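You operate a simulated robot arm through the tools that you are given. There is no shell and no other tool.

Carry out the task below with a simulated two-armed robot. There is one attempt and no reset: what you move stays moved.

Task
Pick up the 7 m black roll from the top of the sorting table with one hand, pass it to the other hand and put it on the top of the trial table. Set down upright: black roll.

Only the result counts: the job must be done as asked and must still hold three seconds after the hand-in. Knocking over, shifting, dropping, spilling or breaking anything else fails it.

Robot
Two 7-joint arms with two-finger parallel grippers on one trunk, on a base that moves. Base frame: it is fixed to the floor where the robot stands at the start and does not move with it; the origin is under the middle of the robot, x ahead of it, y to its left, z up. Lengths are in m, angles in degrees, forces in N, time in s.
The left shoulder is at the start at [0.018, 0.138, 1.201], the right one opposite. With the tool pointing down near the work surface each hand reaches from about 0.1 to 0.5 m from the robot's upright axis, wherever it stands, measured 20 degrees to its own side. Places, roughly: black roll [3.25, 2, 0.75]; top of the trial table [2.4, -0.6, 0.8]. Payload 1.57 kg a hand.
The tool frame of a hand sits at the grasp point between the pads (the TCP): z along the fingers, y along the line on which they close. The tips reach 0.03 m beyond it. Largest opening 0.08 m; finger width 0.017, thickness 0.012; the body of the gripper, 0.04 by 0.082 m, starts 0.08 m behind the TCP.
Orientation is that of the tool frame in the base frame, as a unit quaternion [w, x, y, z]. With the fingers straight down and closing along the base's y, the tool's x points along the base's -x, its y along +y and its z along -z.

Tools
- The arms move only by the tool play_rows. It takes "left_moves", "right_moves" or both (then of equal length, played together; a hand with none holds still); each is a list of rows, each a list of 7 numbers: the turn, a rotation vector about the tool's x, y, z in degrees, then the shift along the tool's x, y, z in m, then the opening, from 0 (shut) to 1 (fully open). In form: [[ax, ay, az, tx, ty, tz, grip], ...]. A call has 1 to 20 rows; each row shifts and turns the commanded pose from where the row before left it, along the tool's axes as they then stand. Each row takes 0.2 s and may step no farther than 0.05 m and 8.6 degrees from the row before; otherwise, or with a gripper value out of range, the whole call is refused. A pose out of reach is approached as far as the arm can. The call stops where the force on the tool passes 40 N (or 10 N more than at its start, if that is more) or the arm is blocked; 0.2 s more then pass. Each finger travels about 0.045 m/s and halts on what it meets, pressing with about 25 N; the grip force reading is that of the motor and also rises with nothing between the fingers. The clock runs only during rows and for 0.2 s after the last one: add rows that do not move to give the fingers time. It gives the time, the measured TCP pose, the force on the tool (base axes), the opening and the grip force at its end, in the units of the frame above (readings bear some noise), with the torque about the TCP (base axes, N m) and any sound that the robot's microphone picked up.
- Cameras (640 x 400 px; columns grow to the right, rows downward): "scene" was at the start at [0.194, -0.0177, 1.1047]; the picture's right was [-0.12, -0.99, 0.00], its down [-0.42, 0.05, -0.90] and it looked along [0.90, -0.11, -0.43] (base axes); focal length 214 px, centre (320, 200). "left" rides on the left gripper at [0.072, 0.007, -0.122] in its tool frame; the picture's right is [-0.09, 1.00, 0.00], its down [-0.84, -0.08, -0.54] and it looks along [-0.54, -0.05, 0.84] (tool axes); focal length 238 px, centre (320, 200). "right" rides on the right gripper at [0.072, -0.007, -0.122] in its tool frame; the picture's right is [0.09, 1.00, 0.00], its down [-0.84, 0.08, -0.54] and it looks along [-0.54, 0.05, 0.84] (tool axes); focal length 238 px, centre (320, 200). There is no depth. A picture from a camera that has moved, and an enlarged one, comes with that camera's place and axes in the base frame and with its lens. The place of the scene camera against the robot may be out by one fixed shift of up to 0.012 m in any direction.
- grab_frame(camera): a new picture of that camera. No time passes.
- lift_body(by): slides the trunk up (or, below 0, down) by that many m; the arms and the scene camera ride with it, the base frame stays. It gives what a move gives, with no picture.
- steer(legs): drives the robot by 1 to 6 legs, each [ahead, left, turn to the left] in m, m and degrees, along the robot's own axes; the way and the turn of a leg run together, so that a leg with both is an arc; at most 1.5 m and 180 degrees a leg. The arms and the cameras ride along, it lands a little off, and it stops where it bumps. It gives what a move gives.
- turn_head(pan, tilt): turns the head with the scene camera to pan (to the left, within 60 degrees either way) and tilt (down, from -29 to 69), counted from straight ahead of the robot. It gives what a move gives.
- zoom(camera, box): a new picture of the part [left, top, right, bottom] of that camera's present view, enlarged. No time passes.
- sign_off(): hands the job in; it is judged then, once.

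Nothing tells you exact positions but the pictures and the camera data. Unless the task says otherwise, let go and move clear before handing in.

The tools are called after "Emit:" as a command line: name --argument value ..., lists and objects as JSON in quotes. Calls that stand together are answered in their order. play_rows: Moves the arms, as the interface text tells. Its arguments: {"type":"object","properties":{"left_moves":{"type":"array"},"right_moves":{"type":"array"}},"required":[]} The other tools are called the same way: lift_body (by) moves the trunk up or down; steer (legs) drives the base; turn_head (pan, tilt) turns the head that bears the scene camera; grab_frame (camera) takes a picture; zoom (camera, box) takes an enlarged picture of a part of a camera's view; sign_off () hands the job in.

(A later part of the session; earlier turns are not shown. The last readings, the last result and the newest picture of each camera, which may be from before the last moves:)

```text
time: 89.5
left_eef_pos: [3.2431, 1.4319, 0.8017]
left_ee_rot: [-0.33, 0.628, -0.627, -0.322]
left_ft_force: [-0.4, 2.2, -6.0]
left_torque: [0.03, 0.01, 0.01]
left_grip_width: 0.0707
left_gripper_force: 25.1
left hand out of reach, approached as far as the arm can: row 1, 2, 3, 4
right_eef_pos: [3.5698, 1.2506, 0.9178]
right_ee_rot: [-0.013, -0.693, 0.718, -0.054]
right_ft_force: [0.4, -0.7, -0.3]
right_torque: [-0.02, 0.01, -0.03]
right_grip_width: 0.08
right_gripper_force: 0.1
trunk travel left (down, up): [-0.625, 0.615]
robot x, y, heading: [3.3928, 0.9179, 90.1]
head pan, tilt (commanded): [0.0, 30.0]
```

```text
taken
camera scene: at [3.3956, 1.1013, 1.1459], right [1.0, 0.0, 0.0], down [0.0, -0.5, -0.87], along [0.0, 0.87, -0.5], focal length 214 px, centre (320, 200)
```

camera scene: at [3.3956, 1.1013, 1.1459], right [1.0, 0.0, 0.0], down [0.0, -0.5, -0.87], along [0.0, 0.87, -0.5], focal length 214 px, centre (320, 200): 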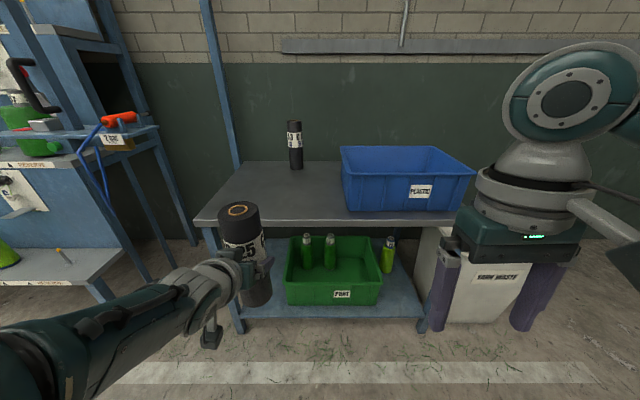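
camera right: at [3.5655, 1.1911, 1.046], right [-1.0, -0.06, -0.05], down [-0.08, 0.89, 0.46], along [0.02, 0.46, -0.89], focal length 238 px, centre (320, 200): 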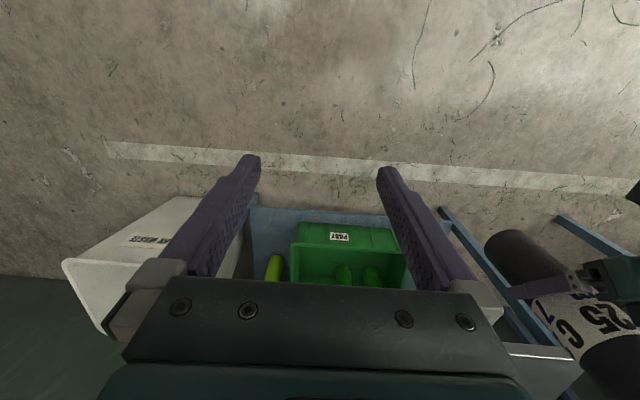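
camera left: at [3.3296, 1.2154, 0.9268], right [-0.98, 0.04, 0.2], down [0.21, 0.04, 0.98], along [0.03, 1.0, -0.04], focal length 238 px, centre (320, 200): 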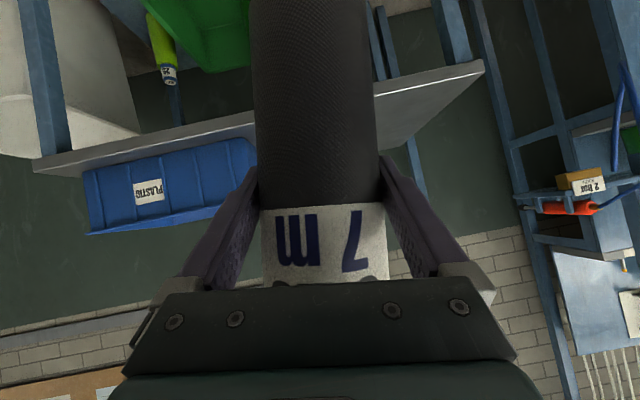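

The left arm's solver is stuck near a wrist limit. Yawing the hand inward (about the vertical) should relax the wrist; I'll try two small yaw steps.

Emit:
play_rows --left_moves '[[6.13, 0, 4.33, 0, 0, 0, 0], [6.13, 0, 4.33, 0, 0, 0, 0], [0, 0, 0, 0, 0, 0, 0], [0, 0, 0, 0, 0, 0, 0]]'

Emit:
grab_frame --camera "scene"

```text
time: 90.5
left_eef_pos: [3.2435, 1.4315, 0.8019]
left_ee_rot: [0.37, -0.54, 0.703, 0.278]
left_ft_force: [0.2, 0.0, -6.0]
left_torque: [-0.05, 0.01, 0.01]
left_grip_width: 0.0708
left_gripper_force: 24.8
right_eef_pos: [3.5693, 1.2516, 0.9184]
right_ee_rot: [-0.013, -0.693, 0.719, -0.054]
right_ft_force: [0.3, 0.1, 0.1]
right_torque: [0.01, 0.05, 0.0]
right_grip_width: 0.0799
right_gripper_force: 0.1
trunk travel left (down, up): [-0.625, 0.615]
robot x, y, heading: [3.3914, 0.9181, 89.7]
head pan, tilt (commanded): [0.0, 30.0]
```

```text
taken
camera scene: at [3.3956, 1.1012, 1.1459], right [1.0, 0.0, 0.0], down [0.0, -0.5, -0.87], along [0.0, 0.87, -0.5], focal length 214 px, centre (320, 200)
```

scene: 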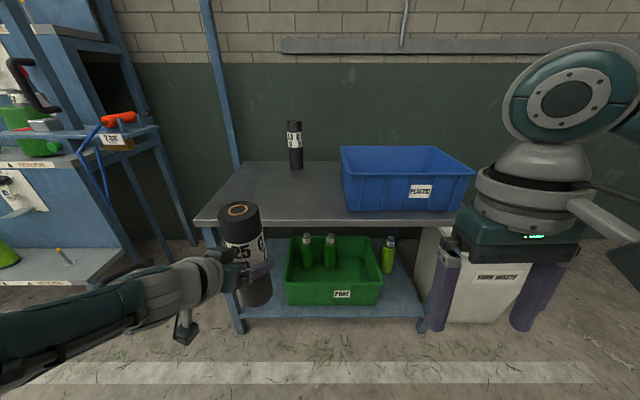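

Yawing works and the roll stays vertical. I'll yaw another 30° inward and then bring the roll part-way toward the centre.

Emit:
play_rows --left_moves '[[6.13, 0, 4.33, 0, 0, 0, 0], [6.13, 0, 4.33, 0, 0, 0, 0], [6.13, 0, 4.33, 0, 0, 0, 0], [6.13, 0, 4.33, 0, 0, 0, 0], [0, 0, 0, -0.0087, -0.0177, -0.0024, 0], [0, 0, 0, -0.0087, -0.0177, -0.0024, 0], [0, 0, 0, -0.0087, -0.0177, -0.0024, 0], [0, 0, 0, -0.0087, -0.0177, -0.0024, 0], [0, 0, 0, 0, 0, 0, 0], [0, 0, 0, 0, 0, 0, 0]]'

Emit:
grab_frame --camera "scene"

Emit:
grab_frame --camera "right"

```text
time: 92.7
left_eef_pos: [3.3641, 1.3943, 0.8199]
left_ee_rot: [0.431, -0.337, 0.819, 0.175]
left_ft_force: [-1.1, -0.1, -4.9]
left_torque: [-0.05, 0.0, -0.01]
left_grip_width: 0.0707
left_gripper_force: 25.4
left hand out of reach, approached as far as the arm can: row 1, 2, 3, 4, 5, 6, 7, 8
right_eef_pos: [3.5701, 1.2518, 0.9174]
right_ee_rot: [-0.013, -0.694, 0.718, -0.054]
right_ft_force: [0.4, 0.4, 0.2]
right_torque: [0.0, 0.0, 0.02]
right_grip_width: 0.08
right_gripper_force: 0.1
trunk travel left (down, up): [-0.625, 0.615]
robot x, y, heading: [3.3926, 0.9207, 90.0]
head pan, tilt (commanded): [0.0, 30.0]
```

```text
taken
camera scene: at [3.3955, 1.1013, 1.1459], right [1.0, 0.0, 0.0], down [0.0, -0.5, -0.87], along [0.0, 0.87, -0.5], focal length 214 px, centre (320, 200)
```

scene: 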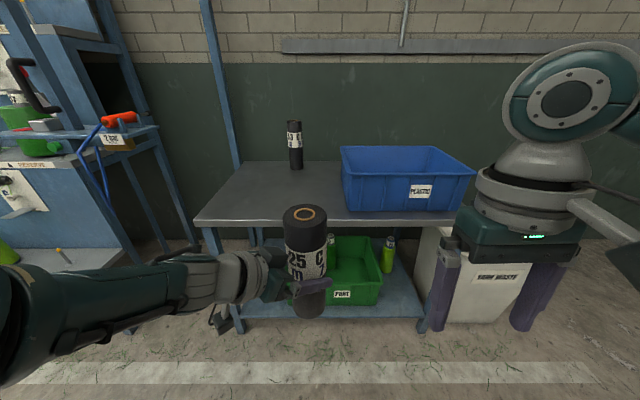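

```text
taken
camera right: at [3.5655, 1.1912, 1.0461], right [-1.0, -0.06, -0.05], down [-0.08, 0.89, 0.46], along [0.02, 0.46, -0.89], focal length 238 px, centre (320, 200)
```

right: 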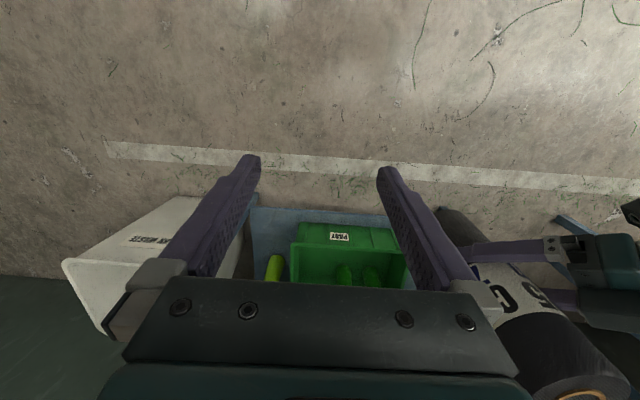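

The roll is now upright near the centre line with the left hand reaching in at 45°. I'll bring it a little closer while the right hand rises and is straightened to point straight down.

Emit:
play_rows --left_moves '[[0, 0, 0, -0.001, -0.0159, -0.0072, 0], [0, 0, 0, -0.001, -0.0159, -0.0072, 0], [0, 0, 0, -0.001, -0.0159, -0.0072, 0], [0, 0, 0, -0.001, -0.0159, -0.0072, 0], [0, 0, 0, 0, 0, 0, 0], [0, 0, 0, 0, 0, 0, 0], [0, 0, 0, 0, 0, 0, 0], [0, 0, 0, 0, 0, 0, 0]]' --right_moves '[[-3.4, 0, 0, 0, 0, 0, 1], [0, -5.5, 0, 0, 0, 0, 1], [0, 0, 0, 0, 0, -0.027, 1], [0, 0, 0, 0, 0, -0.027, 1], [0, 0, 0, 0, 0, -0.027, 1], [0, 0, 0, 0, 0, -0.027, 1], [0, 0, 0, 0, 0, -0.027, 1], [0, 0, 0, 0, 0, 0, 1]]'

Emit:
grab_frame --camera "scene"

Emit:
grab_frame --camera "right"

```text
time: 94.5
left_eef_pos: [3.4021, 1.3711, 0.8011]
left_ee_rot: [0.431, -0.338, 0.818, 0.175]
left_ft_force: [0.5, 0.3, -5.2]
left_torque: [-0.03, 0.01, 0.01]
left_grip_width: 0.0709
left_gripper_force: 25.1
left hand out of reach, approached as far as the arm can: row 1, 2, 3, 4
right_eef_pos: [3.5713, 1.252, 1.0529]
right_ee_rot: [0.001, -0.693, 0.721, 0.0]
right_ft_force: [0.3, 0.1, 0.4]
right_torque: [-0.02, 0.01, -0.01]
right_grip_width: 0.0799
right_gripper_force: 0.0
trunk travel left (down, up): [-0.625, 0.615]
robot x, y, heading: [3.394, 0.9217, 90.0]
head pan, tilt (commanded): [0.0, 30.0]
```

```text
taken
camera scene: at [3.3954, 1.1013, 1.1459], right [1.0, 0.0, 0.0], down [0.0, -0.5, -0.87], along [0.0, 0.87, -0.5], focal length 214 px, centre (320, 200)
```

scene: 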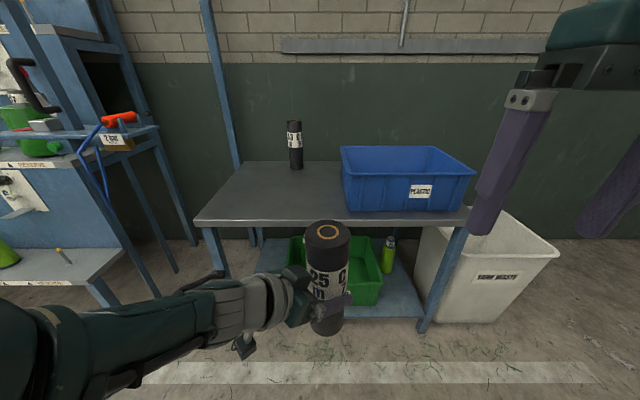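

```text
taken
camera right: at [3.5729, 1.1787, 1.175], right [-1.0, -0.05, 0.0], down [-0.05, 0.84, 0.54], along [-0.03, 0.54, -0.84], focal length 238 px, centre (320, 200)
```

right: 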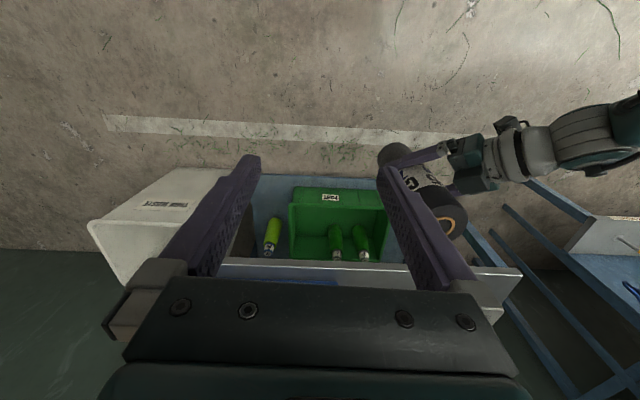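

The roll top centre triangulates to about (3.404, 1.367, 0.935), agreeing across cameras. I'll move the right hand above it, staying about 9 cm clear.

Emit:
play_rows --right_moves '[[0, 0, 0, -0.01354, 0.02143, 0, 1], [0, 0, 0, -0.01354, 0.02143, 0, 1], [0, 0, 0, -0.01354, 0.02143, 0, 1], [0, 0, 0, -0.01354, 0.02143, 0, 1], [0, 0, 0, -0.01354, 0.02143, 0, 1], [0, 0, 0, -0.01354, 0.02143, 0, 1], [0, 0, 0, -0.01354, 0.02143, 0, 1], [0, 0, 0, -0.01354, 0.02143, 0, 1], [0, 0, 0, 0, 0, 0, 1], [0, 0, 0, 0, 0, 0, 1]]'

Emit:
grab_frame --camera "scene"

Emit:
grab_frame --camera "right"

```text
time: 96.7
left_eef_pos: [3.4017, 1.3696, 0.8021]
left_ee_rot: [0.43, -0.338, 0.819, 0.174]
left_ft_force: [-0.5, 0.5, -6.1]
left_torque: [-0.01, 0.01, -0.02]
left_grip_width: 0.0709
left_gripper_force: 24.8
right_eef_pos: [3.4057, 1.3604, 1.0532]
right_ee_rot: [0.002, -0.693, 0.721, 0.002]
right_ft_force: [-0.6, -0.1, -1.0]
right_torque: [0.02, 0.03, 0.0]
right_grip_width: 0.0799
right_gripper_force: 0.1
right hand out of reach, approached as far as the arm can: row 8
trunk travel left (down, up): [-0.625, 0.615]
robot x, y, heading: [3.3902, 0.9156, 90.1]
head pan, tilt (commanded): [0.0, 30.0]
```

```text
taken
camera scene: at [3.3955, 1.1013, 1.1459], right [1.0, 0.0, 0.0], down [0.0, -0.5, -0.87], along [0.0, 0.87, -0.5], focal length 214 px, centre (320, 200)
```

scene: 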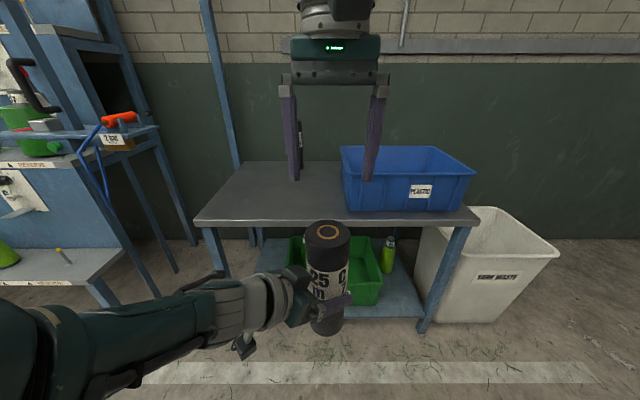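

```text
taken
camera right: at [3.4078, 1.2875, 1.1739], right [-1.0, -0.05, 0.0], down [-0.05, 0.84, 0.54], along [-0.03, 0.54, -0.84], focal length 238 px, centre (320, 200)
```

right: 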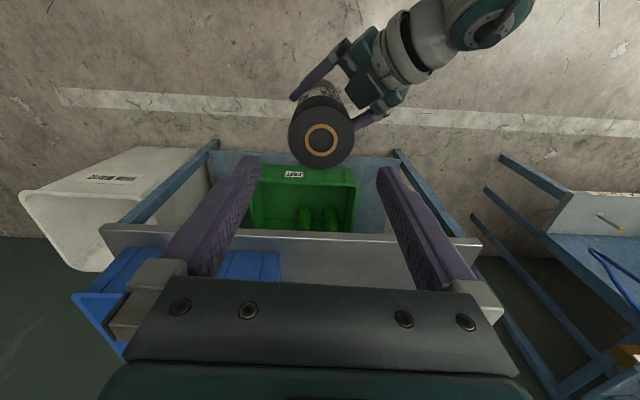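

The right hand is at its reach limit when pointing straight down there. I'll pitch it to about 65° below horizontal and yaw it 25° to the left, so its wrist sits closer to its shoulder, then re-aim at the roll top.

Emit:
play_rows --right_moves '[[0, -8.33, 0, 0, 0, 0, 1], [0, -8.33, 0, 0, 0, 0, 1], [0, -8.33, 0, 0, 0, 0, 1], [-3.52, 0, -7.55, 0, 0, 0, 1], [-3.52, 0, -7.55, 0, 0, 0, 1], [-3.52, 0, -7.55, 0, 0, 0, 1], [0, 0, 0, 0, 0, 0, 1], [0, 0, 0, 0, 0, 0, 1]]'

Emit:
grab_frame --camera "scene"

Emit:
grab_frame --camera "right"

```text
time: 98.5
left_eef_pos: [3.4012, 1.3704, 0.8026]
left_ee_rot: [0.43, -0.338, 0.819, 0.175]
left_ft_force: [-0.7, -0.6, -5.8]
left_torque: [-0.02, 0.01, -0.02]
left_grip_width: 0.0709
left_gripper_force: 25.0
right_eef_pos: [3.4044, 1.3605, 1.0521]
right_ee_rot: [-0.121, 0.813, -0.539, -0.181]
right_ft_force: [0.7, 0.1, -0.5]
right_torque: [0.0, 0.0, 0.01]
right_grip_width: 0.0796
right_gripper_force: 0.1
trunk travel left (down, up): [-0.625, 0.615]
robot x, y, heading: [3.3892, 0.9168, 89.9]
head pan, tilt (commanded): [0.0, 30.0]
```

```text
taken
camera scene: at [3.3954, 1.1013, 1.1459], right [1.0, 0.0, 0.0], down [0.0, -0.5, -0.87], along [0.0, 0.87, -0.5], focal length 214 px, centre (320, 200)
```

scene: 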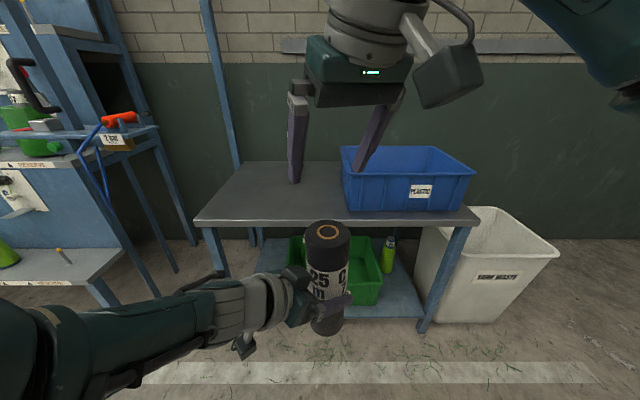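

```text
taken
camera right: at [3.4556, 1.2548, 1.132], right [-0.89, -0.46, -0.04], down [-0.28, 0.46, 0.85], along [-0.37, 0.76, -0.53], focal length 238 px, centre (320, 200)
```

right: 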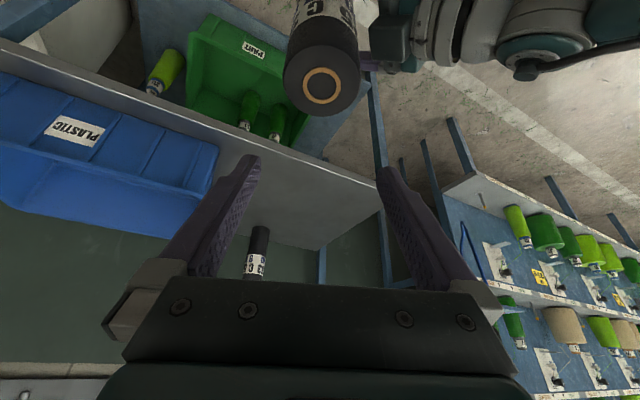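

The roll top centre reads (3.404, 1.367, 0.936) in the right camera too. I'll descend halfway with the small lateral correction and check alignment.

Emit:
play_rows --right_moves '[[0, 0, 0, 0.0053, -0.0005, 0.0142, 1], [0, 0, 0, 0.0053, -0.0005, 0.0142, 1], [0, 0, 0, 0.0053, -0.0005, 0.0142, 1], [0, 0, 0, 0.0053, -0.0005, 0.0142, 1], [0, 0, 0, 0.0053, -0.0003, 0.0142, 1], [0, 0, 0, 0, 0, 0, 1], [0, 0, 0, 0, 0, 0, 1]]'

Emit:
grab_frame --camera "scene"

Emit:
grab_frame --camera "right"

```text
time: 100.1
left_eef_pos: [3.401, 1.37, 0.8023]
left_ee_rot: [0.431, -0.338, 0.818, 0.175]
left_ft_force: [0.3, 1.4, -6.4]
left_torque: [-0.03, 0.04, 0.01]
left_grip_width: 0.0706
left_gripper_force: 24.8
right_eef_pos: [3.4049, 1.3685, 0.9766]
right_ee_rot: [-0.121, 0.813, -0.54, -0.18]
right_ft_force: [0.1, 0.0, -0.4]
right_torque: [0.03, 0.02, -0.02]
right_grip_width: 0.08
right_gripper_force: 0.0
trunk travel left (down, up): [-0.625, 0.615]
robot x, y, heading: [3.3909, 0.9184, 89.9]
head pan, tilt (commanded): [0.0, 30.0]
```

```text
taken
camera scene: at [3.3954, 1.1013, 1.1459], right [1.0, 0.0, 0.0], down [0.0, -0.5, -0.87], along [0.0, 0.87, -0.5], focal length 214 px, centre (320, 200)
```

scene: 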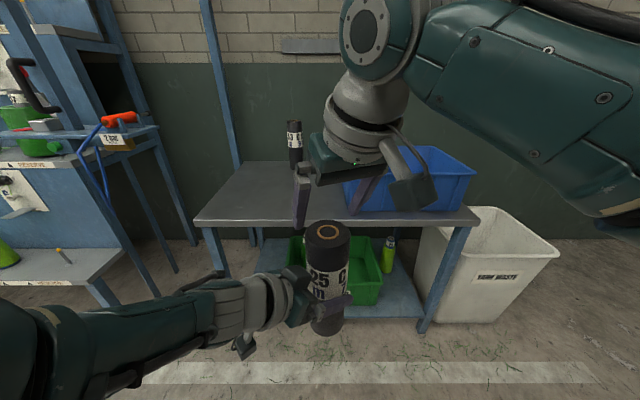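

```text
taken
camera right: at [3.4555, 1.2617, 1.0563], right [-0.89, -0.46, -0.04], down [-0.28, 0.46, 0.85], along [-0.37, 0.76, -0.53], focal length 238 px, centre (320, 200)
```

right: 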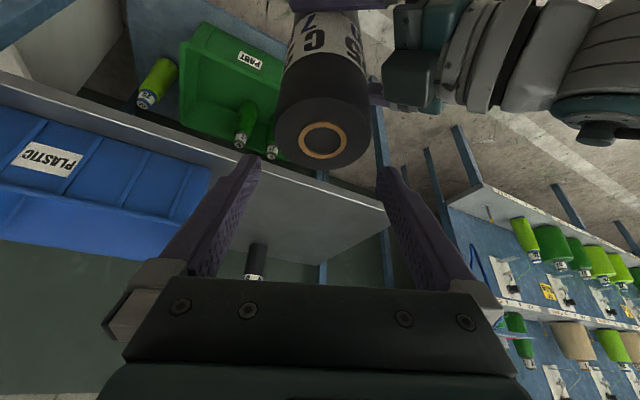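

Alignment is within about 1 mm in the closing direction. I'll descend the remaining 7.5 cm so the fingers straddle the roll's top.

Emit:
play_rows --right_moves '[[0, 0, 0, 0.0058, 0.0001, 0.0112, 1], [0, 0, 0, 0.0058, 0.0001, 0.0112, 1], [0, 0, 0, 0.0058, 0.0001, 0.0112, 1], [0, 0, 0, 0.0058, 0.0001, 0.0112, 1], [0, 0, 0, 0.0058, 0.0001, 0.0112, 1], [0, 0, 0, 0.0058, 0.0001, 0.0112, 1], [0, 0, 0, 0, 0, 0, 1], [0, 0, 0, 0, 0, 0, 1]]'

Emit:
grab_frame --camera "scene"

Emit:
grab_frame --camera "right"

```text
time: 101.9
left_eef_pos: [3.4018, 1.3684, 0.7995]
left_ee_rot: [0.429, -0.339, 0.819, 0.174]
left_ft_force: [3.5, -8.7, -23.3]
left_torque: [0.99, -0.43, 0.44]
left_grip_width: 0.0707
left_gripper_force: 25.5
right_eef_pos: [3.4052, 1.3651, 0.9027]
right_ee_rot: [-0.122, 0.812, -0.54, -0.184]
right_ft_force: [-3.4, 9.7, 17.0]
right_torque: [-0.13, 0.87, -0.42]
right_grip_width: 0.0796
right_gripper_force: 0.0
trunk travel left (down, up): [-0.625, 0.615]
robot x, y, heading: [3.3896, 0.9148, 90.1]
head pan, tilt (commanded): [0.0, 30.0]
```

```text
taken
camera scene: at [3.3954, 1.1013, 1.1459], right [1.0, 0.0, 0.0], down [0.0, -0.5, -0.87], along [0.0, 0.87, -0.5], focal length 214 px, centre (320, 200)
```

scene: 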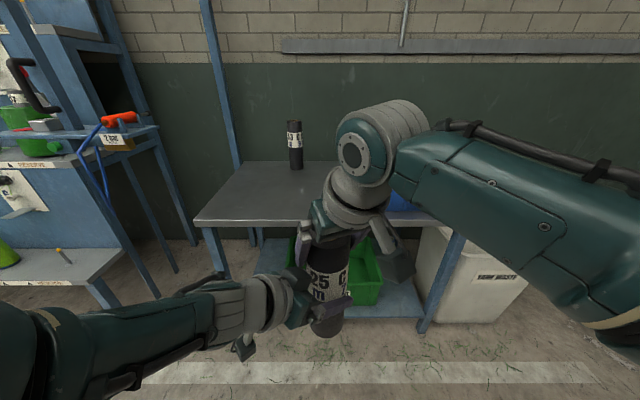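

```text
taken
camera right: at [3.4553, 1.2596, 0.9817], right [-0.89, -0.46, -0.04], down [-0.27, 0.45, 0.85], along [-0.38, 0.76, -0.53], focal length 238 px, centre (320, 200)
```

right: 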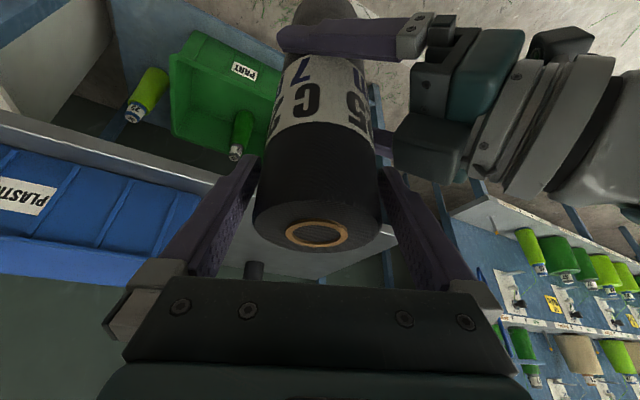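

There is about 17 N of contact: the right hand's left fingertip is probably resting on the left gripper's palm. I'll raise the right hand about 18 mm and re-check the forces.

Emit:
play_rows --right_moves '[[0, 0, 0, -0.0038, 0, -0.0082, 1], [0, 0, 0, -0.0038, 0, -0.0082, 1], [0, 0, 0, 0, 0, 0, 1]]'

Emit:
grab_frame --camera "right"

Emit:
zoom --camera "scene" --box '[250, 170, 430, 350]'

Emit:
grab_frame --camera "left"

```text
time: 102.7
left_eef_pos: [3.4001, 1.372, 0.8013]
left_ee_rot: [0.432, -0.338, 0.817, 0.176]
left_ft_force: [-0.1, 1.0, -5.8]
left_torque: [-0.01, 0.01, -0.03]
left_grip_width: 0.0706
left_gripper_force: 25.3
right_eef_pos: [3.4067, 1.3629, 0.9176]
right_ee_rot: [-0.12, 0.814, -0.54, -0.179]
right_ft_force: [-0.7, -0.8, -0.2]
right_torque: [0.01, -0.04, 0.01]
right_grip_width: 0.0801
right_gripper_force: 0.1
trunk travel left (down, up): [-0.625, 0.615]
robot x, y, heading: [3.3914, 0.9176, 89.8]
head pan, tilt (commanded): [0.0, 30.0]
```

```text
taken
camera right: at [3.4565, 1.2581, 0.9983], right [-0.89, -0.46, -0.04], down [-0.28, 0.46, 0.84], along [-0.37, 0.76, -0.54], focal length 238 px, centre (320, 200)
```

right: 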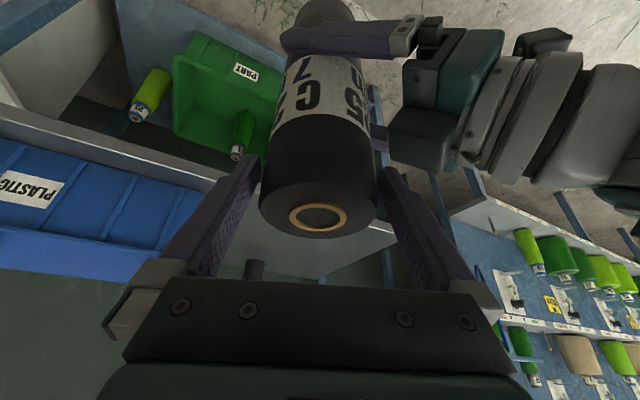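

```text
2.22 times, centred on (340, 260) of scene
camera zoom: at [3.3955, 1.1013, 1.1459], right [1.0, 0.0, 0.0], down [0.0, -0.5, -0.87], along [0.0, 0.87, -0.5], focal length 477 px, centre (276, 67)
```

zoom: 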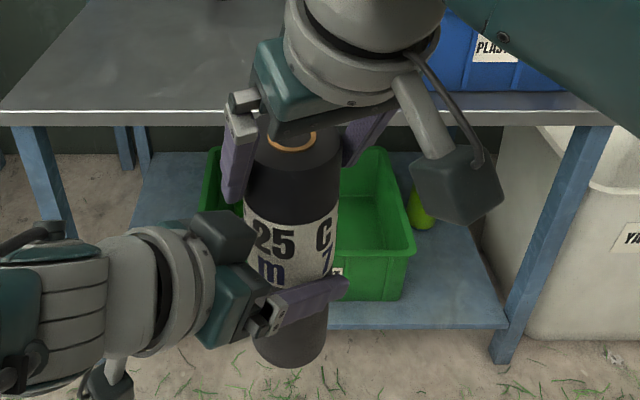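

```text
taken
camera left: at [3.2953, 1.2783, 0.8123], right [-0.67, 0.74, 0.07], down [0.07, -0.03, 1.0], along [0.74, 0.67, -0.03], focal length 238 px, centre (320, 200)
```

left: 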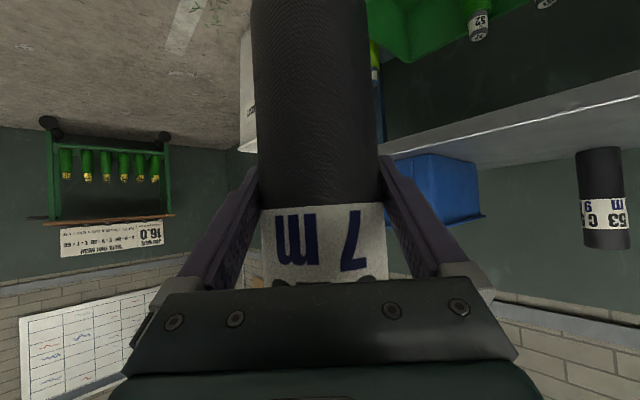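

Contact is gone and the roll remains centred between the right fingers, which cover its top ~37 mm. I'll close the right gripper while the left still holds.

Emit:
play_rows --right_moves '[[0, 0, 0, 0, 0, 0, 0], [0, 0, 0, 0, 0, 0, 0], [0, 0, 0, 0, 0, 0, 0], [0, 0, 0, 0, 0, 0, 0]]'

Emit:
grab_frame --camera "right"

Emit:
zoom --camera "scene" --box '[250, 170, 430, 350]'

```text
time: 103.7
left_eef_pos: [3.4014, 1.3708, 0.8028]
left_ee_rot: [0.432, -0.337, 0.818, 0.175]
left_ft_force: [-3.7, 5.5, -3.9]
left_torque: [-0.57, 0.09, -0.05]
left_grip_width: 0.0705
left_gripper_force: 25.3
right_eef_pos: [3.4065, 1.3658, 0.9189]
right_ee_rot: [-0.12, 0.813, -0.541, -0.179]
right_ft_force: [3.3, -6.1, -0.3]
right_torque: [-0.21, -0.46, 0.04]
right_grip_width: 0.0711
right_gripper_force: 24.6
trunk travel left (down, up): [-0.625, 0.615]
robot x, y, heading: [3.3923, 0.9166, 89.9]
head pan, tilt (commanded): [0.0, 30.0]
```

```text
taken
camera right: at [3.4565, 1.2584, 0.9985], right [-0.89, -0.46, -0.04], down [-0.28, 0.46, 0.84], along [-0.37, 0.76, -0.53], focal length 238 px, centre (320, 200)
```

right: 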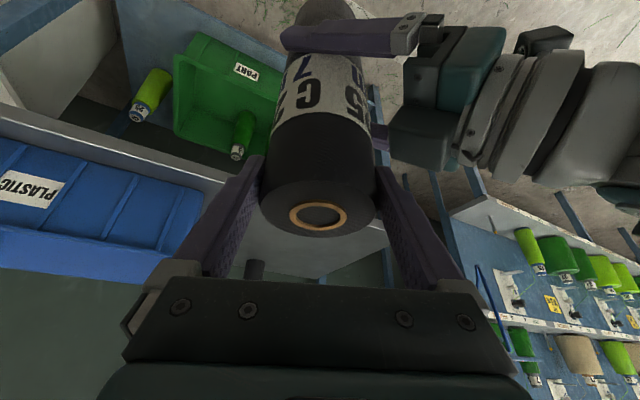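

```text
2.22 times, centred on (340, 260) of scene
camera zoom: at [3.3954, 1.1013, 1.1459], right [1.0, 0.0, 0.0], down [0.0, -0.5, -0.87], along [0.0, 0.87, -0.5], focal length 477 px, centre (276, 67)
```

zoom: 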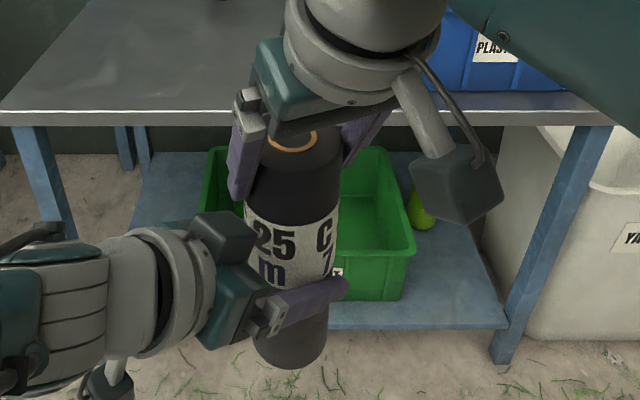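

Both hands hold the roll now. I'll open the left gripper while the right keeps its grip, and check.

Emit:
play_rows --left_moves '[[0, 0, 0, 0, 0, 0, 1], [0, 0, 0, 0, 0, 0, 1], [0, 0, 0, 0, 0, 0, 1]]' --right_moves '[[0, 0, 0, 0, 0, 0, 0], [0, 0, 0, 0, 0, 0, 0], [0, 0, 0, 0, 0, 0, 0]]'

Emit:
grab_frame --camera "right"

Emit:
zoom --camera "scene" --box '[250, 170, 430, 350]'

Emit:
grab_frame --camera "left"

```text
time: 104.5
left_eef_pos: [3.4021, 1.37, 0.801]
left_ee_rot: [0.431, -0.337, 0.818, 0.175]
left_ft_force: [0.3, 0.8, -0.4]
left_torque: [0.03, -0.03, -0.02]
left_grip_width: 0.08
left_gripper_force: 0.0
right_eef_pos: [3.4066, 1.3639, 0.9187]
right_ee_rot: [-0.121, 0.812, -0.541, -0.181]
right_ft_force: [0.6, 1.0, 0.1]
right_torque: [-0.09, 0.0, -0.03]
right_grip_width: 0.071
right_gripper_force: 25.3
trunk travel left (down, up): [-0.625, 0.615]
robot x, y, heading: [3.3918, 0.9177, 90.0]
head pan, tilt (commanded): [0.0, 30.0]
```

```text
taken
camera right: at [3.4563, 1.2587, 0.9988], right [-0.89, -0.46, -0.04], down [-0.28, 0.46, 0.85], along [-0.37, 0.76, -0.53], focal length 238 px, centre (320, 200)
```

right: 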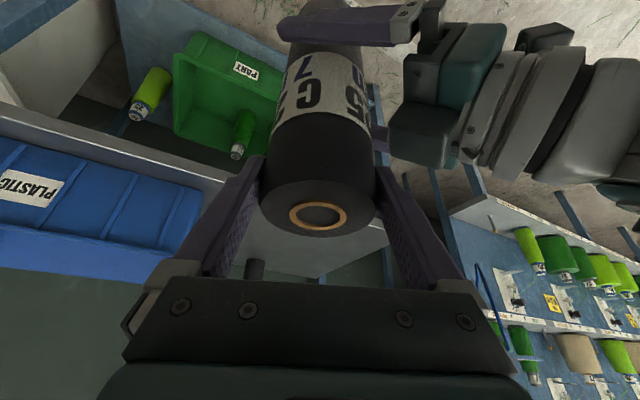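

```text
2.22 times, centred on (340, 260) of scene
camera zoom: at [3.3954, 1.1013, 1.1459], right [1.0, 0.0, 0.0], down [0.0, -0.5, -0.87], along [0.0, 0.87, -0.5], focal length 477 px, centre (276, 67)
```

zoom: 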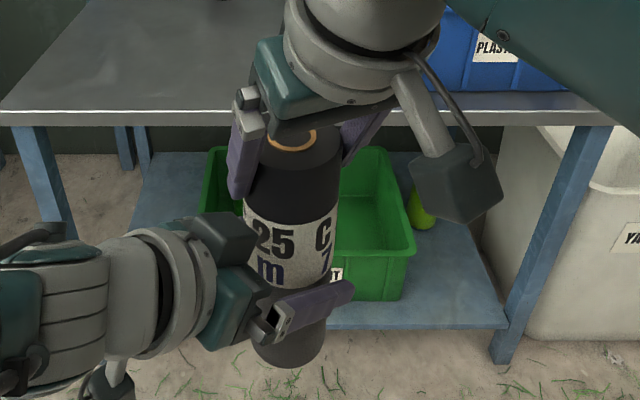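

```text
taken
camera left: at [3.296, 1.2776, 0.8119], right [-0.66, 0.74, 0.07], down [0.07, -0.03, 1.0], along [0.74, 0.67, -0.03], focal length 238 px, centre (320, 200)
```

left: 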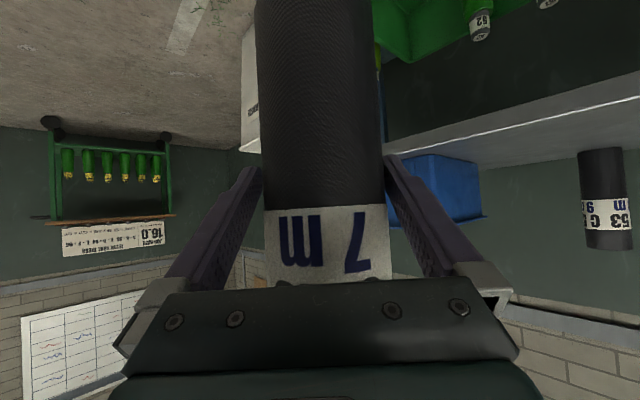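

The roll hangs from the right hand between the opened left fingers. I'll let a moment pass and re-read the forces to be sure the right hand bears the weight.

Emit:
play_rows --right_moves '[[0, 0, 0, 0, 0, 0, 0], [0, 0, 0, 0, 0, 0, 0], [0, 0, 0, 0, 0, 0, 0]]'

```text
time: 105.3
left_eef_pos: [3.3998, 1.3692, 0.802]
left_ee_rot: [0.431, -0.338, 0.818, 0.175]
left_ft_force: [-0.2, -0.3, -0.2]
left_torque: [-0.04, -0.01, 0.01]
left_grip_width: 0.08
left_gripper_force: 0.0
right_eef_pos: [3.4064, 1.3639, 0.9177]
right_ee_rot: [-0.12, 0.813, -0.541, -0.18]
right_ft_force: [0.0, -0.1, 0.1]
right_torque: [-0.02, -0.05, -0.01]
right_grip_width: 0.0709
right_gripper_force: 25.1
trunk travel left (down, up): [-0.625, 0.615]
robot x, y, heading: [3.3914, 0.9173, 90.0]
head pan, tilt (commanded): [0.0, 30.0]
```

I'll lift the right hand 3 cm straight up and check that the roll goes with it without catching the left fingers.

Emit:
play_rows --right_moves '[[0, 0, 0, -0.0042, 0, -0.0091, 0], [0, 0, 0, -0.0042, 0, -0.0091, 0], [0, 0, 0, -0.0042, 0, -0.0091, 0], [0, 0, 0, 0, 0, 0, 0]]'

Emit:
grab_frame --camera "right"

Emit:
zoom --camera "scene" --box '[250, 170, 430, 350]'

Emit:
grab_frame --camera "left"

```text
time: 106.3
left_eef_pos: [3.4011, 1.3695, 0.8016]
left_ee_rot: [0.431, -0.338, 0.818, 0.175]
left_ft_force: [0.5, 1.1, -0.1]
left_torque: [0.0, -0.02, 0.0]
left_grip_width: 0.0802
left_gripper_force: 0.0
right_eef_pos: [3.4059, 1.3635, 0.9476]
right_ee_rot: [-0.121, 0.813, -0.541, -0.18]
right_ft_force: [0.6, 0.1, -6.3]
right_torque: [-0.06, -0.02, 0.01]
right_grip_width: 0.0711
right_gripper_force: 25.0
trunk travel left (down, up): [-0.625, 0.615]
robot x, y, heading: [3.3912, 0.9178, 89.8]
head pan, tilt (commanded): [0.0, 30.0]
```

```text
taken
camera right: at [3.4558, 1.2581, 1.0286], right [-0.89, -0.46, -0.04], down [-0.28, 0.46, 0.85], along [-0.37, 0.76, -0.53], focal length 238 px, centre (320, 200)
```

right: 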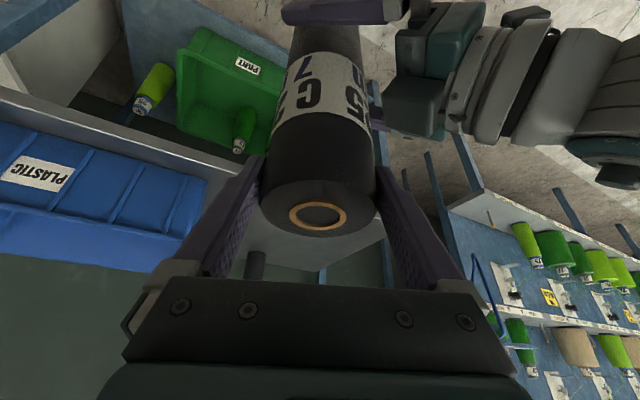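

```text
2.22 times, centred on (340, 260) of scene
camera zoom: at [3.3954, 1.1013, 1.1459], right [1.0, 0.0, 0.0], down [0.0, -0.5, -0.87], along [0.0, 0.87, -0.5], focal length 477 px, centre (276, 67)
```

zoom: 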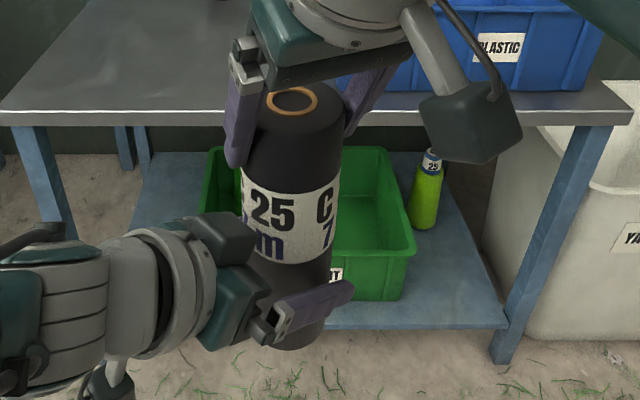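

```text
taken
camera left: at [3.2959, 1.2776, 0.8119], right [-0.66, 0.74, 0.07], down [0.07, -0.03, 1.0], along [0.74, 0.67, -0.03], focal length 238 px, centre (320, 200)
```

left: 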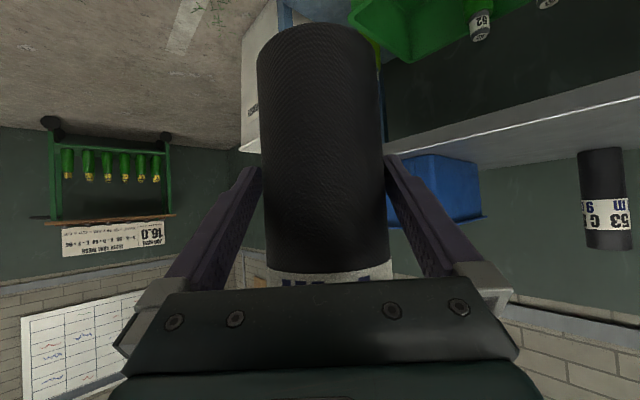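

The right hand now bears the 6.3 N and the roll rises cleanly. I'll lift another 11 cm to clear the left fingers.

Emit:
play_rows --right_moves '[[0, 0, 0, -0.0063, 0, -0.0136, 0], [0, 0, 0, -0.0063, 0, -0.0136, 0], [0, 0, 0, -0.0063, 0, -0.0136, 0], [0, 0, 0, -0.0063, 0, -0.0136, 0], [0, 0, 0, -0.0063, 0, -0.0136, 0], [0, 0, 0, -0.0063, 0, -0.0136, 0], [0, 0, 0, -0.0063, 0, -0.0136, 0], [0, 0, 0, 0, 0, 0, 0]]'

Emit:
grab_frame --camera "scene"

Emit:
grab_frame --camera "left"

```text
time: 108.1
left_eef_pos: [3.4015, 1.3705, 0.8012]
left_ee_rot: [0.431, -0.337, 0.819, 0.174]
left_ft_force: [1.0, 0.6, -0.6]
left_torque: [-0.01, -0.02, -0.01]
left_grip_width: 0.08
left_gripper_force: 0.1
right_eef_pos: [3.406, 1.3628, 1.0541]
right_ee_rot: [-0.121, 0.813, -0.541, -0.18]
right_ft_force: [-0.1, 0.3, -5.9]
right_torque: [-0.04, -0.02, 0.02]
right_grip_width: 0.0706
right_gripper_force: 25.0
trunk travel left (down, up): [-0.625, 0.615]
robot x, y, heading: [3.3906, 0.9146, 89.7]
head pan, tilt (commanded): [0.0, 30.0]
```

```text
taken
camera scene: at [3.3955, 1.1013, 1.1459], right [1.0, 0.0, 0.0], down [0.0, -0.5, -0.87], along [0.0, 0.87, -0.5], focal length 214 px, centre (320, 200)
```

scene: 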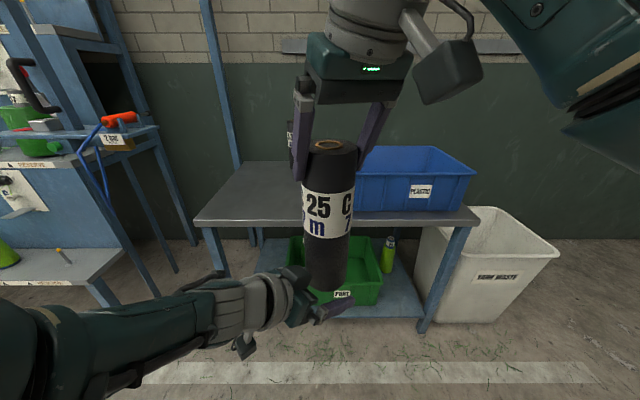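

```text
taken
camera left: at [3.2959, 1.2776, 0.8119], right [-0.66, 0.74, 0.07], down [0.07, -0.03, 1.0], along [0.74, 0.67, -0.03], focal length 238 px, centre (320, 200)
```

left: 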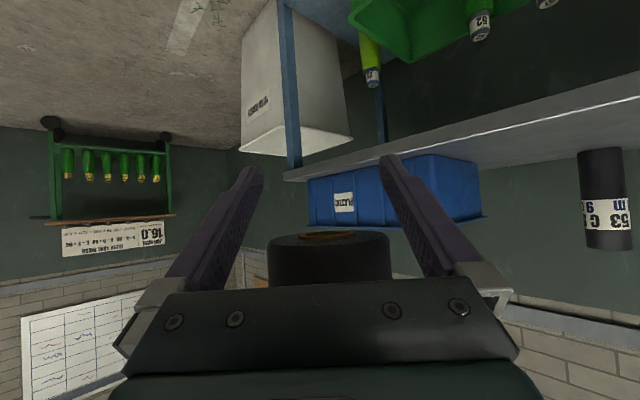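

The roll bottom is just above the left fingers now. I'll retract the left hand backward, away from the roll.

Emit:
play_rows --left_moves '[[0, 0, 0, 0.0115, 0, -0.0163, 1], [0, 0, 0, 0.0115, 0, -0.0163, 1], [0, 0, 0, 0.0115, 0, -0.0163, 1], [0, 0, 0, 0.0115, 0, -0.0163, 1], [0, 0, 0, 0.0115, 0, -0.0163, 1], [0, 0, 0, 0, 0, 0, 1]]'

Emit:
grab_frame --camera "scene"

```text
time: 109.5
left_eef_pos: [3.335, 1.3328, 0.7597]
left_ee_rot: [0.431, -0.338, 0.818, 0.176]
left_ft_force: [0.0, -0.6, 0.5]
left_torque: [-0.03, -0.02, 0.03]
left_grip_width: 0.0801
left_gripper_force: 0.0
left hand out of reach, approached as far as the arm can: row 1, 2, 3, 4, 5
right_eef_pos: [3.4067, 1.3631, 1.0543]
right_ee_rot: [-0.122, 0.813, -0.54, -0.18]
right_ft_force: [0.0, 0.0, -5.2]
right_torque: [-0.06, 0.0, 0.0]
right_grip_width: 0.0708
right_gripper_force: 24.9
trunk travel left (down, up): [-0.625, 0.615]
robot x, y, heading: [3.3922, 0.9176, 89.8]
head pan, tilt (commanded): [0.0, 30.0]
```

```text
taken
camera scene: at [3.3955, 1.1013, 1.1459], right [1.0, 0.0, 0.0], down [0.0, -0.5, -0.87], along [0.0, 0.87, -0.5], focal length 214 px, centre (320, 200)
```

scene: 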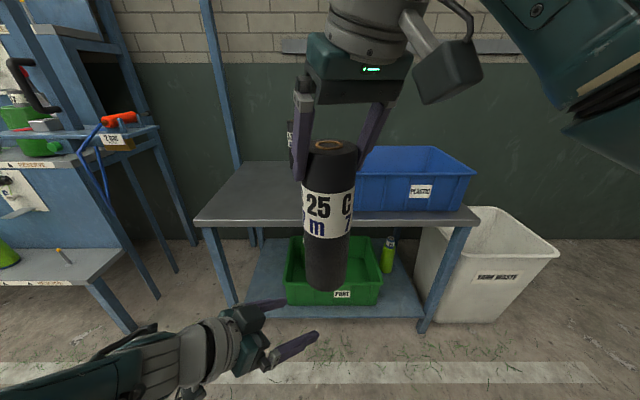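

The roll hangs freely from the right hand and the left hand is clear. I'll raise the trunk high for transport, then turn in place toward the trial table to survey it.

Emit:
lift_body --by 0.5

Emit:
grab_frame --camera "scene"

```text
refused: 0.5 is not a number from -0.4 to 0.4
```

```text
taken
camera scene: at [3.3955, 1.1013, 1.1459], right [1.0, 0.0, 0.0], down [0.0, -0.5, -0.87], along [0.0, 0.87, -0.5], focal length 214 px, centre (320, 200)
```

scene: 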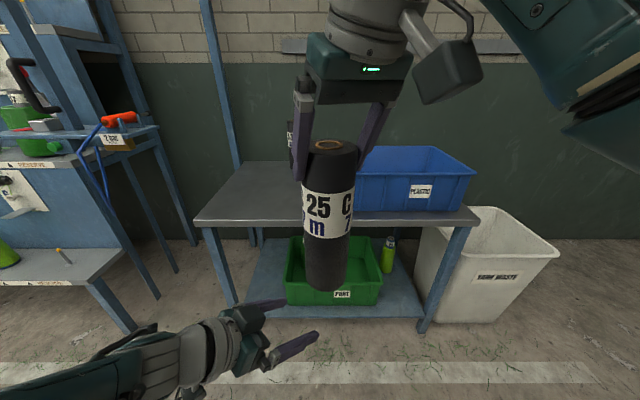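

The lift is limited to 0.4 m per call, so I'll raise the trunk in two calls, then turn in place.

Emit:
lift_body --by 0.3

Emit:
lift_body --by 0.2

Emit:
steer --legs '[[0, 0, 73], [0, 0, 73]]'

Emit:
turn_head --pan 25 --tilt 25

Emit:
grab_frame --camera "scene"

Emit:
grab_frame --camera "right"

```text
time: 112.5
left_eef_pos: [3.3351, 1.3323, 1.0604]
left_ee_rot: [0.432, -0.337, 0.819, 0.173]
left_ft_force: [0.1, 0.1, -1.0]
left_torque: [-0.03, 0.0, 0.02]
left_grip_width: 0.0799
left_gripper_force: 0.0
right_eef_pos: [3.4056, 1.3631, 1.3543]
right_ee_rot: [-0.121, 0.813, -0.54, -0.18]
right_ft_force: [0.0, -0.4, -6.0]
right_torque: [-0.07, -0.04, 0.03]
right_grip_width: 0.071
right_gripper_force: 25.1
trunk travel left (down, up): [-0.925, 0.315]
robot x, y, heading: [3.3919, 0.9196, 90.0]
head pan, tilt (commanded): [0.0, 30.0]
```

```text
time: 114.7
left_eef_pos: [3.3353, 1.3328, 1.2608]
left_ee_rot: [0.431, -0.338, 0.818, 0.175]
left_ft_force: [0.4, -0.7, -0.3]
left_torque: [-0.01, 0.0, 0.06]
left_grip_width: 0.0802
left_gripper_force: 0.0
right_eef_pos: [3.4059, 1.3628, 1.5535]
right_ee_rot: [-0.121, 0.813, -0.54, -0.181]
right_ft_force: [-0.8, -0.7, -6.8]
right_torque: [-0.08, -0.06, 0.04]
right_grip_width: 0.0709
right_gripper_force: 25.0
trunk travel left (down, up): [-1.125, 0.115]
robot x, y, heading: [3.3894, 0.9198, 89.7]
head pan, tilt (commanded): [0.0, 30.0]
```

```text
time: 121.4
left_eef_pos: [3.2129, 0.5381, 1.2609]
left_ee_rot: [0.046, 0.88, 0.093, -0.464]
left_ft_force: [0.7, 0.4, -0.3]
left_torque: [-0.02, 0.0, 0.04]
left_grip_width: 0.0799
left_gripper_force: 0.1
right_eef_pos: [3.1364, 0.5516, 1.555]
right_ee_rot: [0.139, 0.748, 0.628, -0.167]
right_ft_force: [0.5, 0.5, -6.8]
right_torque: [0.04, -0.05, -0.01]
right_grip_width: 0.0707
right_gripper_force: 25.1
trunk travel left (down, up): [-1.125, 0.115]
robot x, y, heading: [3.3895, 0.9189, -123.0]
head pan, tilt (commanded): [0.0, 30.0]
```

```text
time: 122.3
left_eef_pos: [3.2126, 0.5387, 1.2599]
left_ee_rot: [0.047, 0.88, 0.093, -0.464]
left_ft_force: [0.6, -0.2, 0.4]
left_torque: [0.01, 0.02, -0.01]
left_grip_width: 0.0799
left_gripper_force: 0.0
right_eef_pos: [3.136, 0.552, 1.5535]
right_ee_rot: [0.139, 0.748, 0.628, -0.167]
right_ft_force: [-0.3, 0.1, -5.9]
right_torque: [0.04, -0.02, 0.02]
right_grip_width: 0.0705
right_gripper_force: 24.8
trunk travel left (down, up): [-1.125, 0.115]
robot x, y, heading: [3.3911, 0.9198, -122.8]
head pan, tilt (commanded): [25.0, 25.0]
```

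```text
taken
camera scene: at [3.3283, 0.7365, 1.6538], right [-0.99, 0.14, 0.0], down [0.06, 0.42, -0.91], along [-0.13, -0.9, -0.42], focal length 214 px, centre (320, 200)
```

scene: 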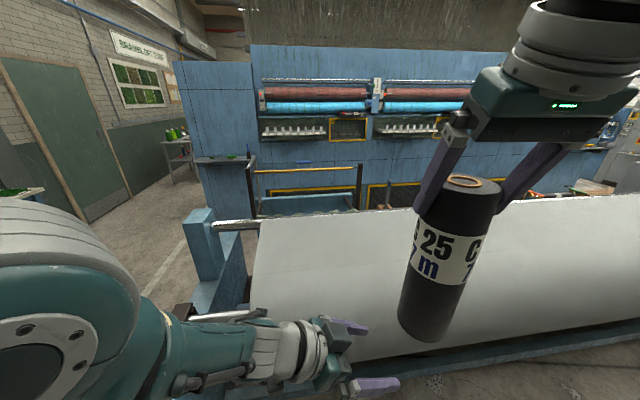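

```text
taken
camera right: at [3.1487, 0.6676, 1.6341], right [0.99, -0.09, -0.04], down [-0.02, -0.53, 0.85], along [-0.1, -0.84, -0.53], focal length 238 px, centre (320, 200)
```

right: 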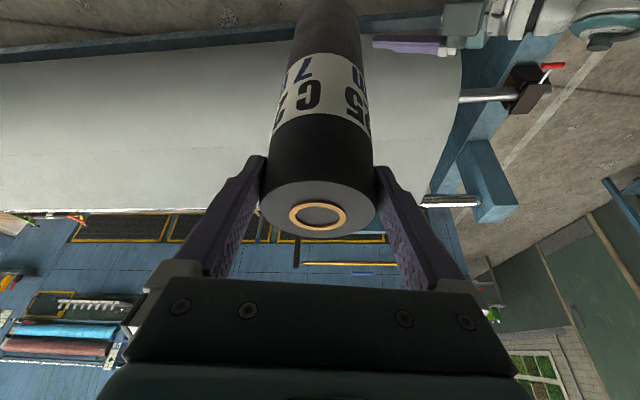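

The roll hangs upright. The trial table lies behind the drum; I'll drive to about (2.6, 0.35), face -y, and look over the drum.

Emit:
steer --legs '[[0.9, -0.35, 0], [0, 0, 33]]'

Emit:
turn_head --pan 10 --tilt 35

Emit:
grab_frame --camera "scene"

Emit:
turn_head --pan -20 --tilt 35

Emit:
grab_frame --camera "scene"

```text
time: 128.9
left_eef_pos: [2.6626, -0.0588, 1.2596]
left_ee_rot: [0.175, 0.818, 0.337, -0.432]
left_ft_force: [-0.3, 0.1, 0.4]
left_torque: [0.02, -0.02, -0.02]
left_grip_width: 0.08
left_gripper_force: 0.0
right_eef_pos: [2.5916, -0.0885, 1.5543]
right_ee_rot: [0.18, 0.541, 0.812, -0.121]
right_ft_force: [-0.3, 0.2, -6.4]
right_torque: [0.09, 0.02, 0.0]
right_grip_width: 0.0705
right_gripper_force: 25.5
trunk travel left (down, up): [-1.125, 0.115]
robot x, y, heading: [2.6074, 0.3565, -90.2]
head pan, tilt (commanded): [25.0, 25.0]
```

```text
time: 129.7
left_eef_pos: [2.6624, -0.0576, 1.2611]
left_ee_rot: [0.175, 0.818, 0.337, -0.432]
left_ft_force: [-0.6, -0.3, 0.7]
left_torque: [-0.01, 0.0, 0.0]
left_grip_width: 0.0798
left_gripper_force: 0.1
right_eef_pos: [2.5915, -0.0883, 1.5542]
right_ee_rot: [0.18, 0.541, 0.812, -0.121]
right_ft_force: [-0.2, 0.2, -6.4]
right_torque: [0.08, -0.01, 0.03]
right_grip_width: 0.0704
right_gripper_force: 25.2
trunk travel left (down, up): [-1.125, 0.115]
robot x, y, heading: [2.6095, 0.3591, -89.8]
head pan, tilt (commanded): [10.0, 35.0]
```

```text
taken
camera scene: at [2.6271, 0.1642, 1.6381], right [-0.99, -0.17, 0.0], down [-0.1, 0.57, -0.82], along [0.14, -0.81, -0.57], focal length 214 px, centre (320, 200)
```

scene: 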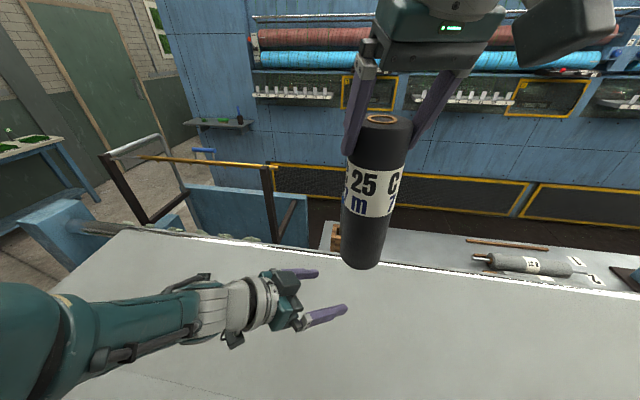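

```text
time: 130.6
left_eef_pos: [2.6628, -0.0583, 1.2602]
left_ee_rot: [0.175, 0.818, 0.337, -0.431]
left_ft_force: [0.2, -0.4, -0.5]
left_torque: [-0.02, 0.03, -0.02]
left_grip_width: 0.08
left_gripper_force: 0.1
right_eef_pos: [2.5916, -0.0882, 1.5532]
right_ee_rot: [0.179, 0.541, 0.813, -0.121]
right_ft_force: [0.3, -0.4, -5.6]
right_torque: [0.05, 0.04, -0.02]
right_grip_width: 0.0707
right_gripper_force: 25.5
trunk travel left (down, up): [-1.125, 0.115]
robot x, y, heading: [2.6086, 0.3602, -90.2]
head pan, tilt (commanded): [-20.0, 35.0]
```

```text
taken
camera scene: at [2.5817, 0.1683, 1.6381], right [-0.94, 0.34, 0.0], down [0.2, 0.54, -0.82], along [-0.28, -0.77, -0.57], focal length 214 px, centre (320, 200)
```

scene: 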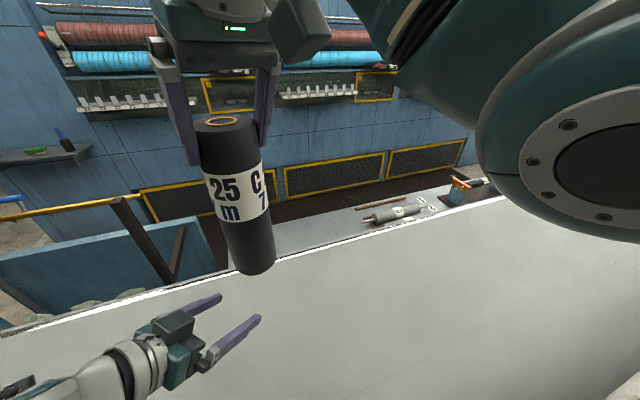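

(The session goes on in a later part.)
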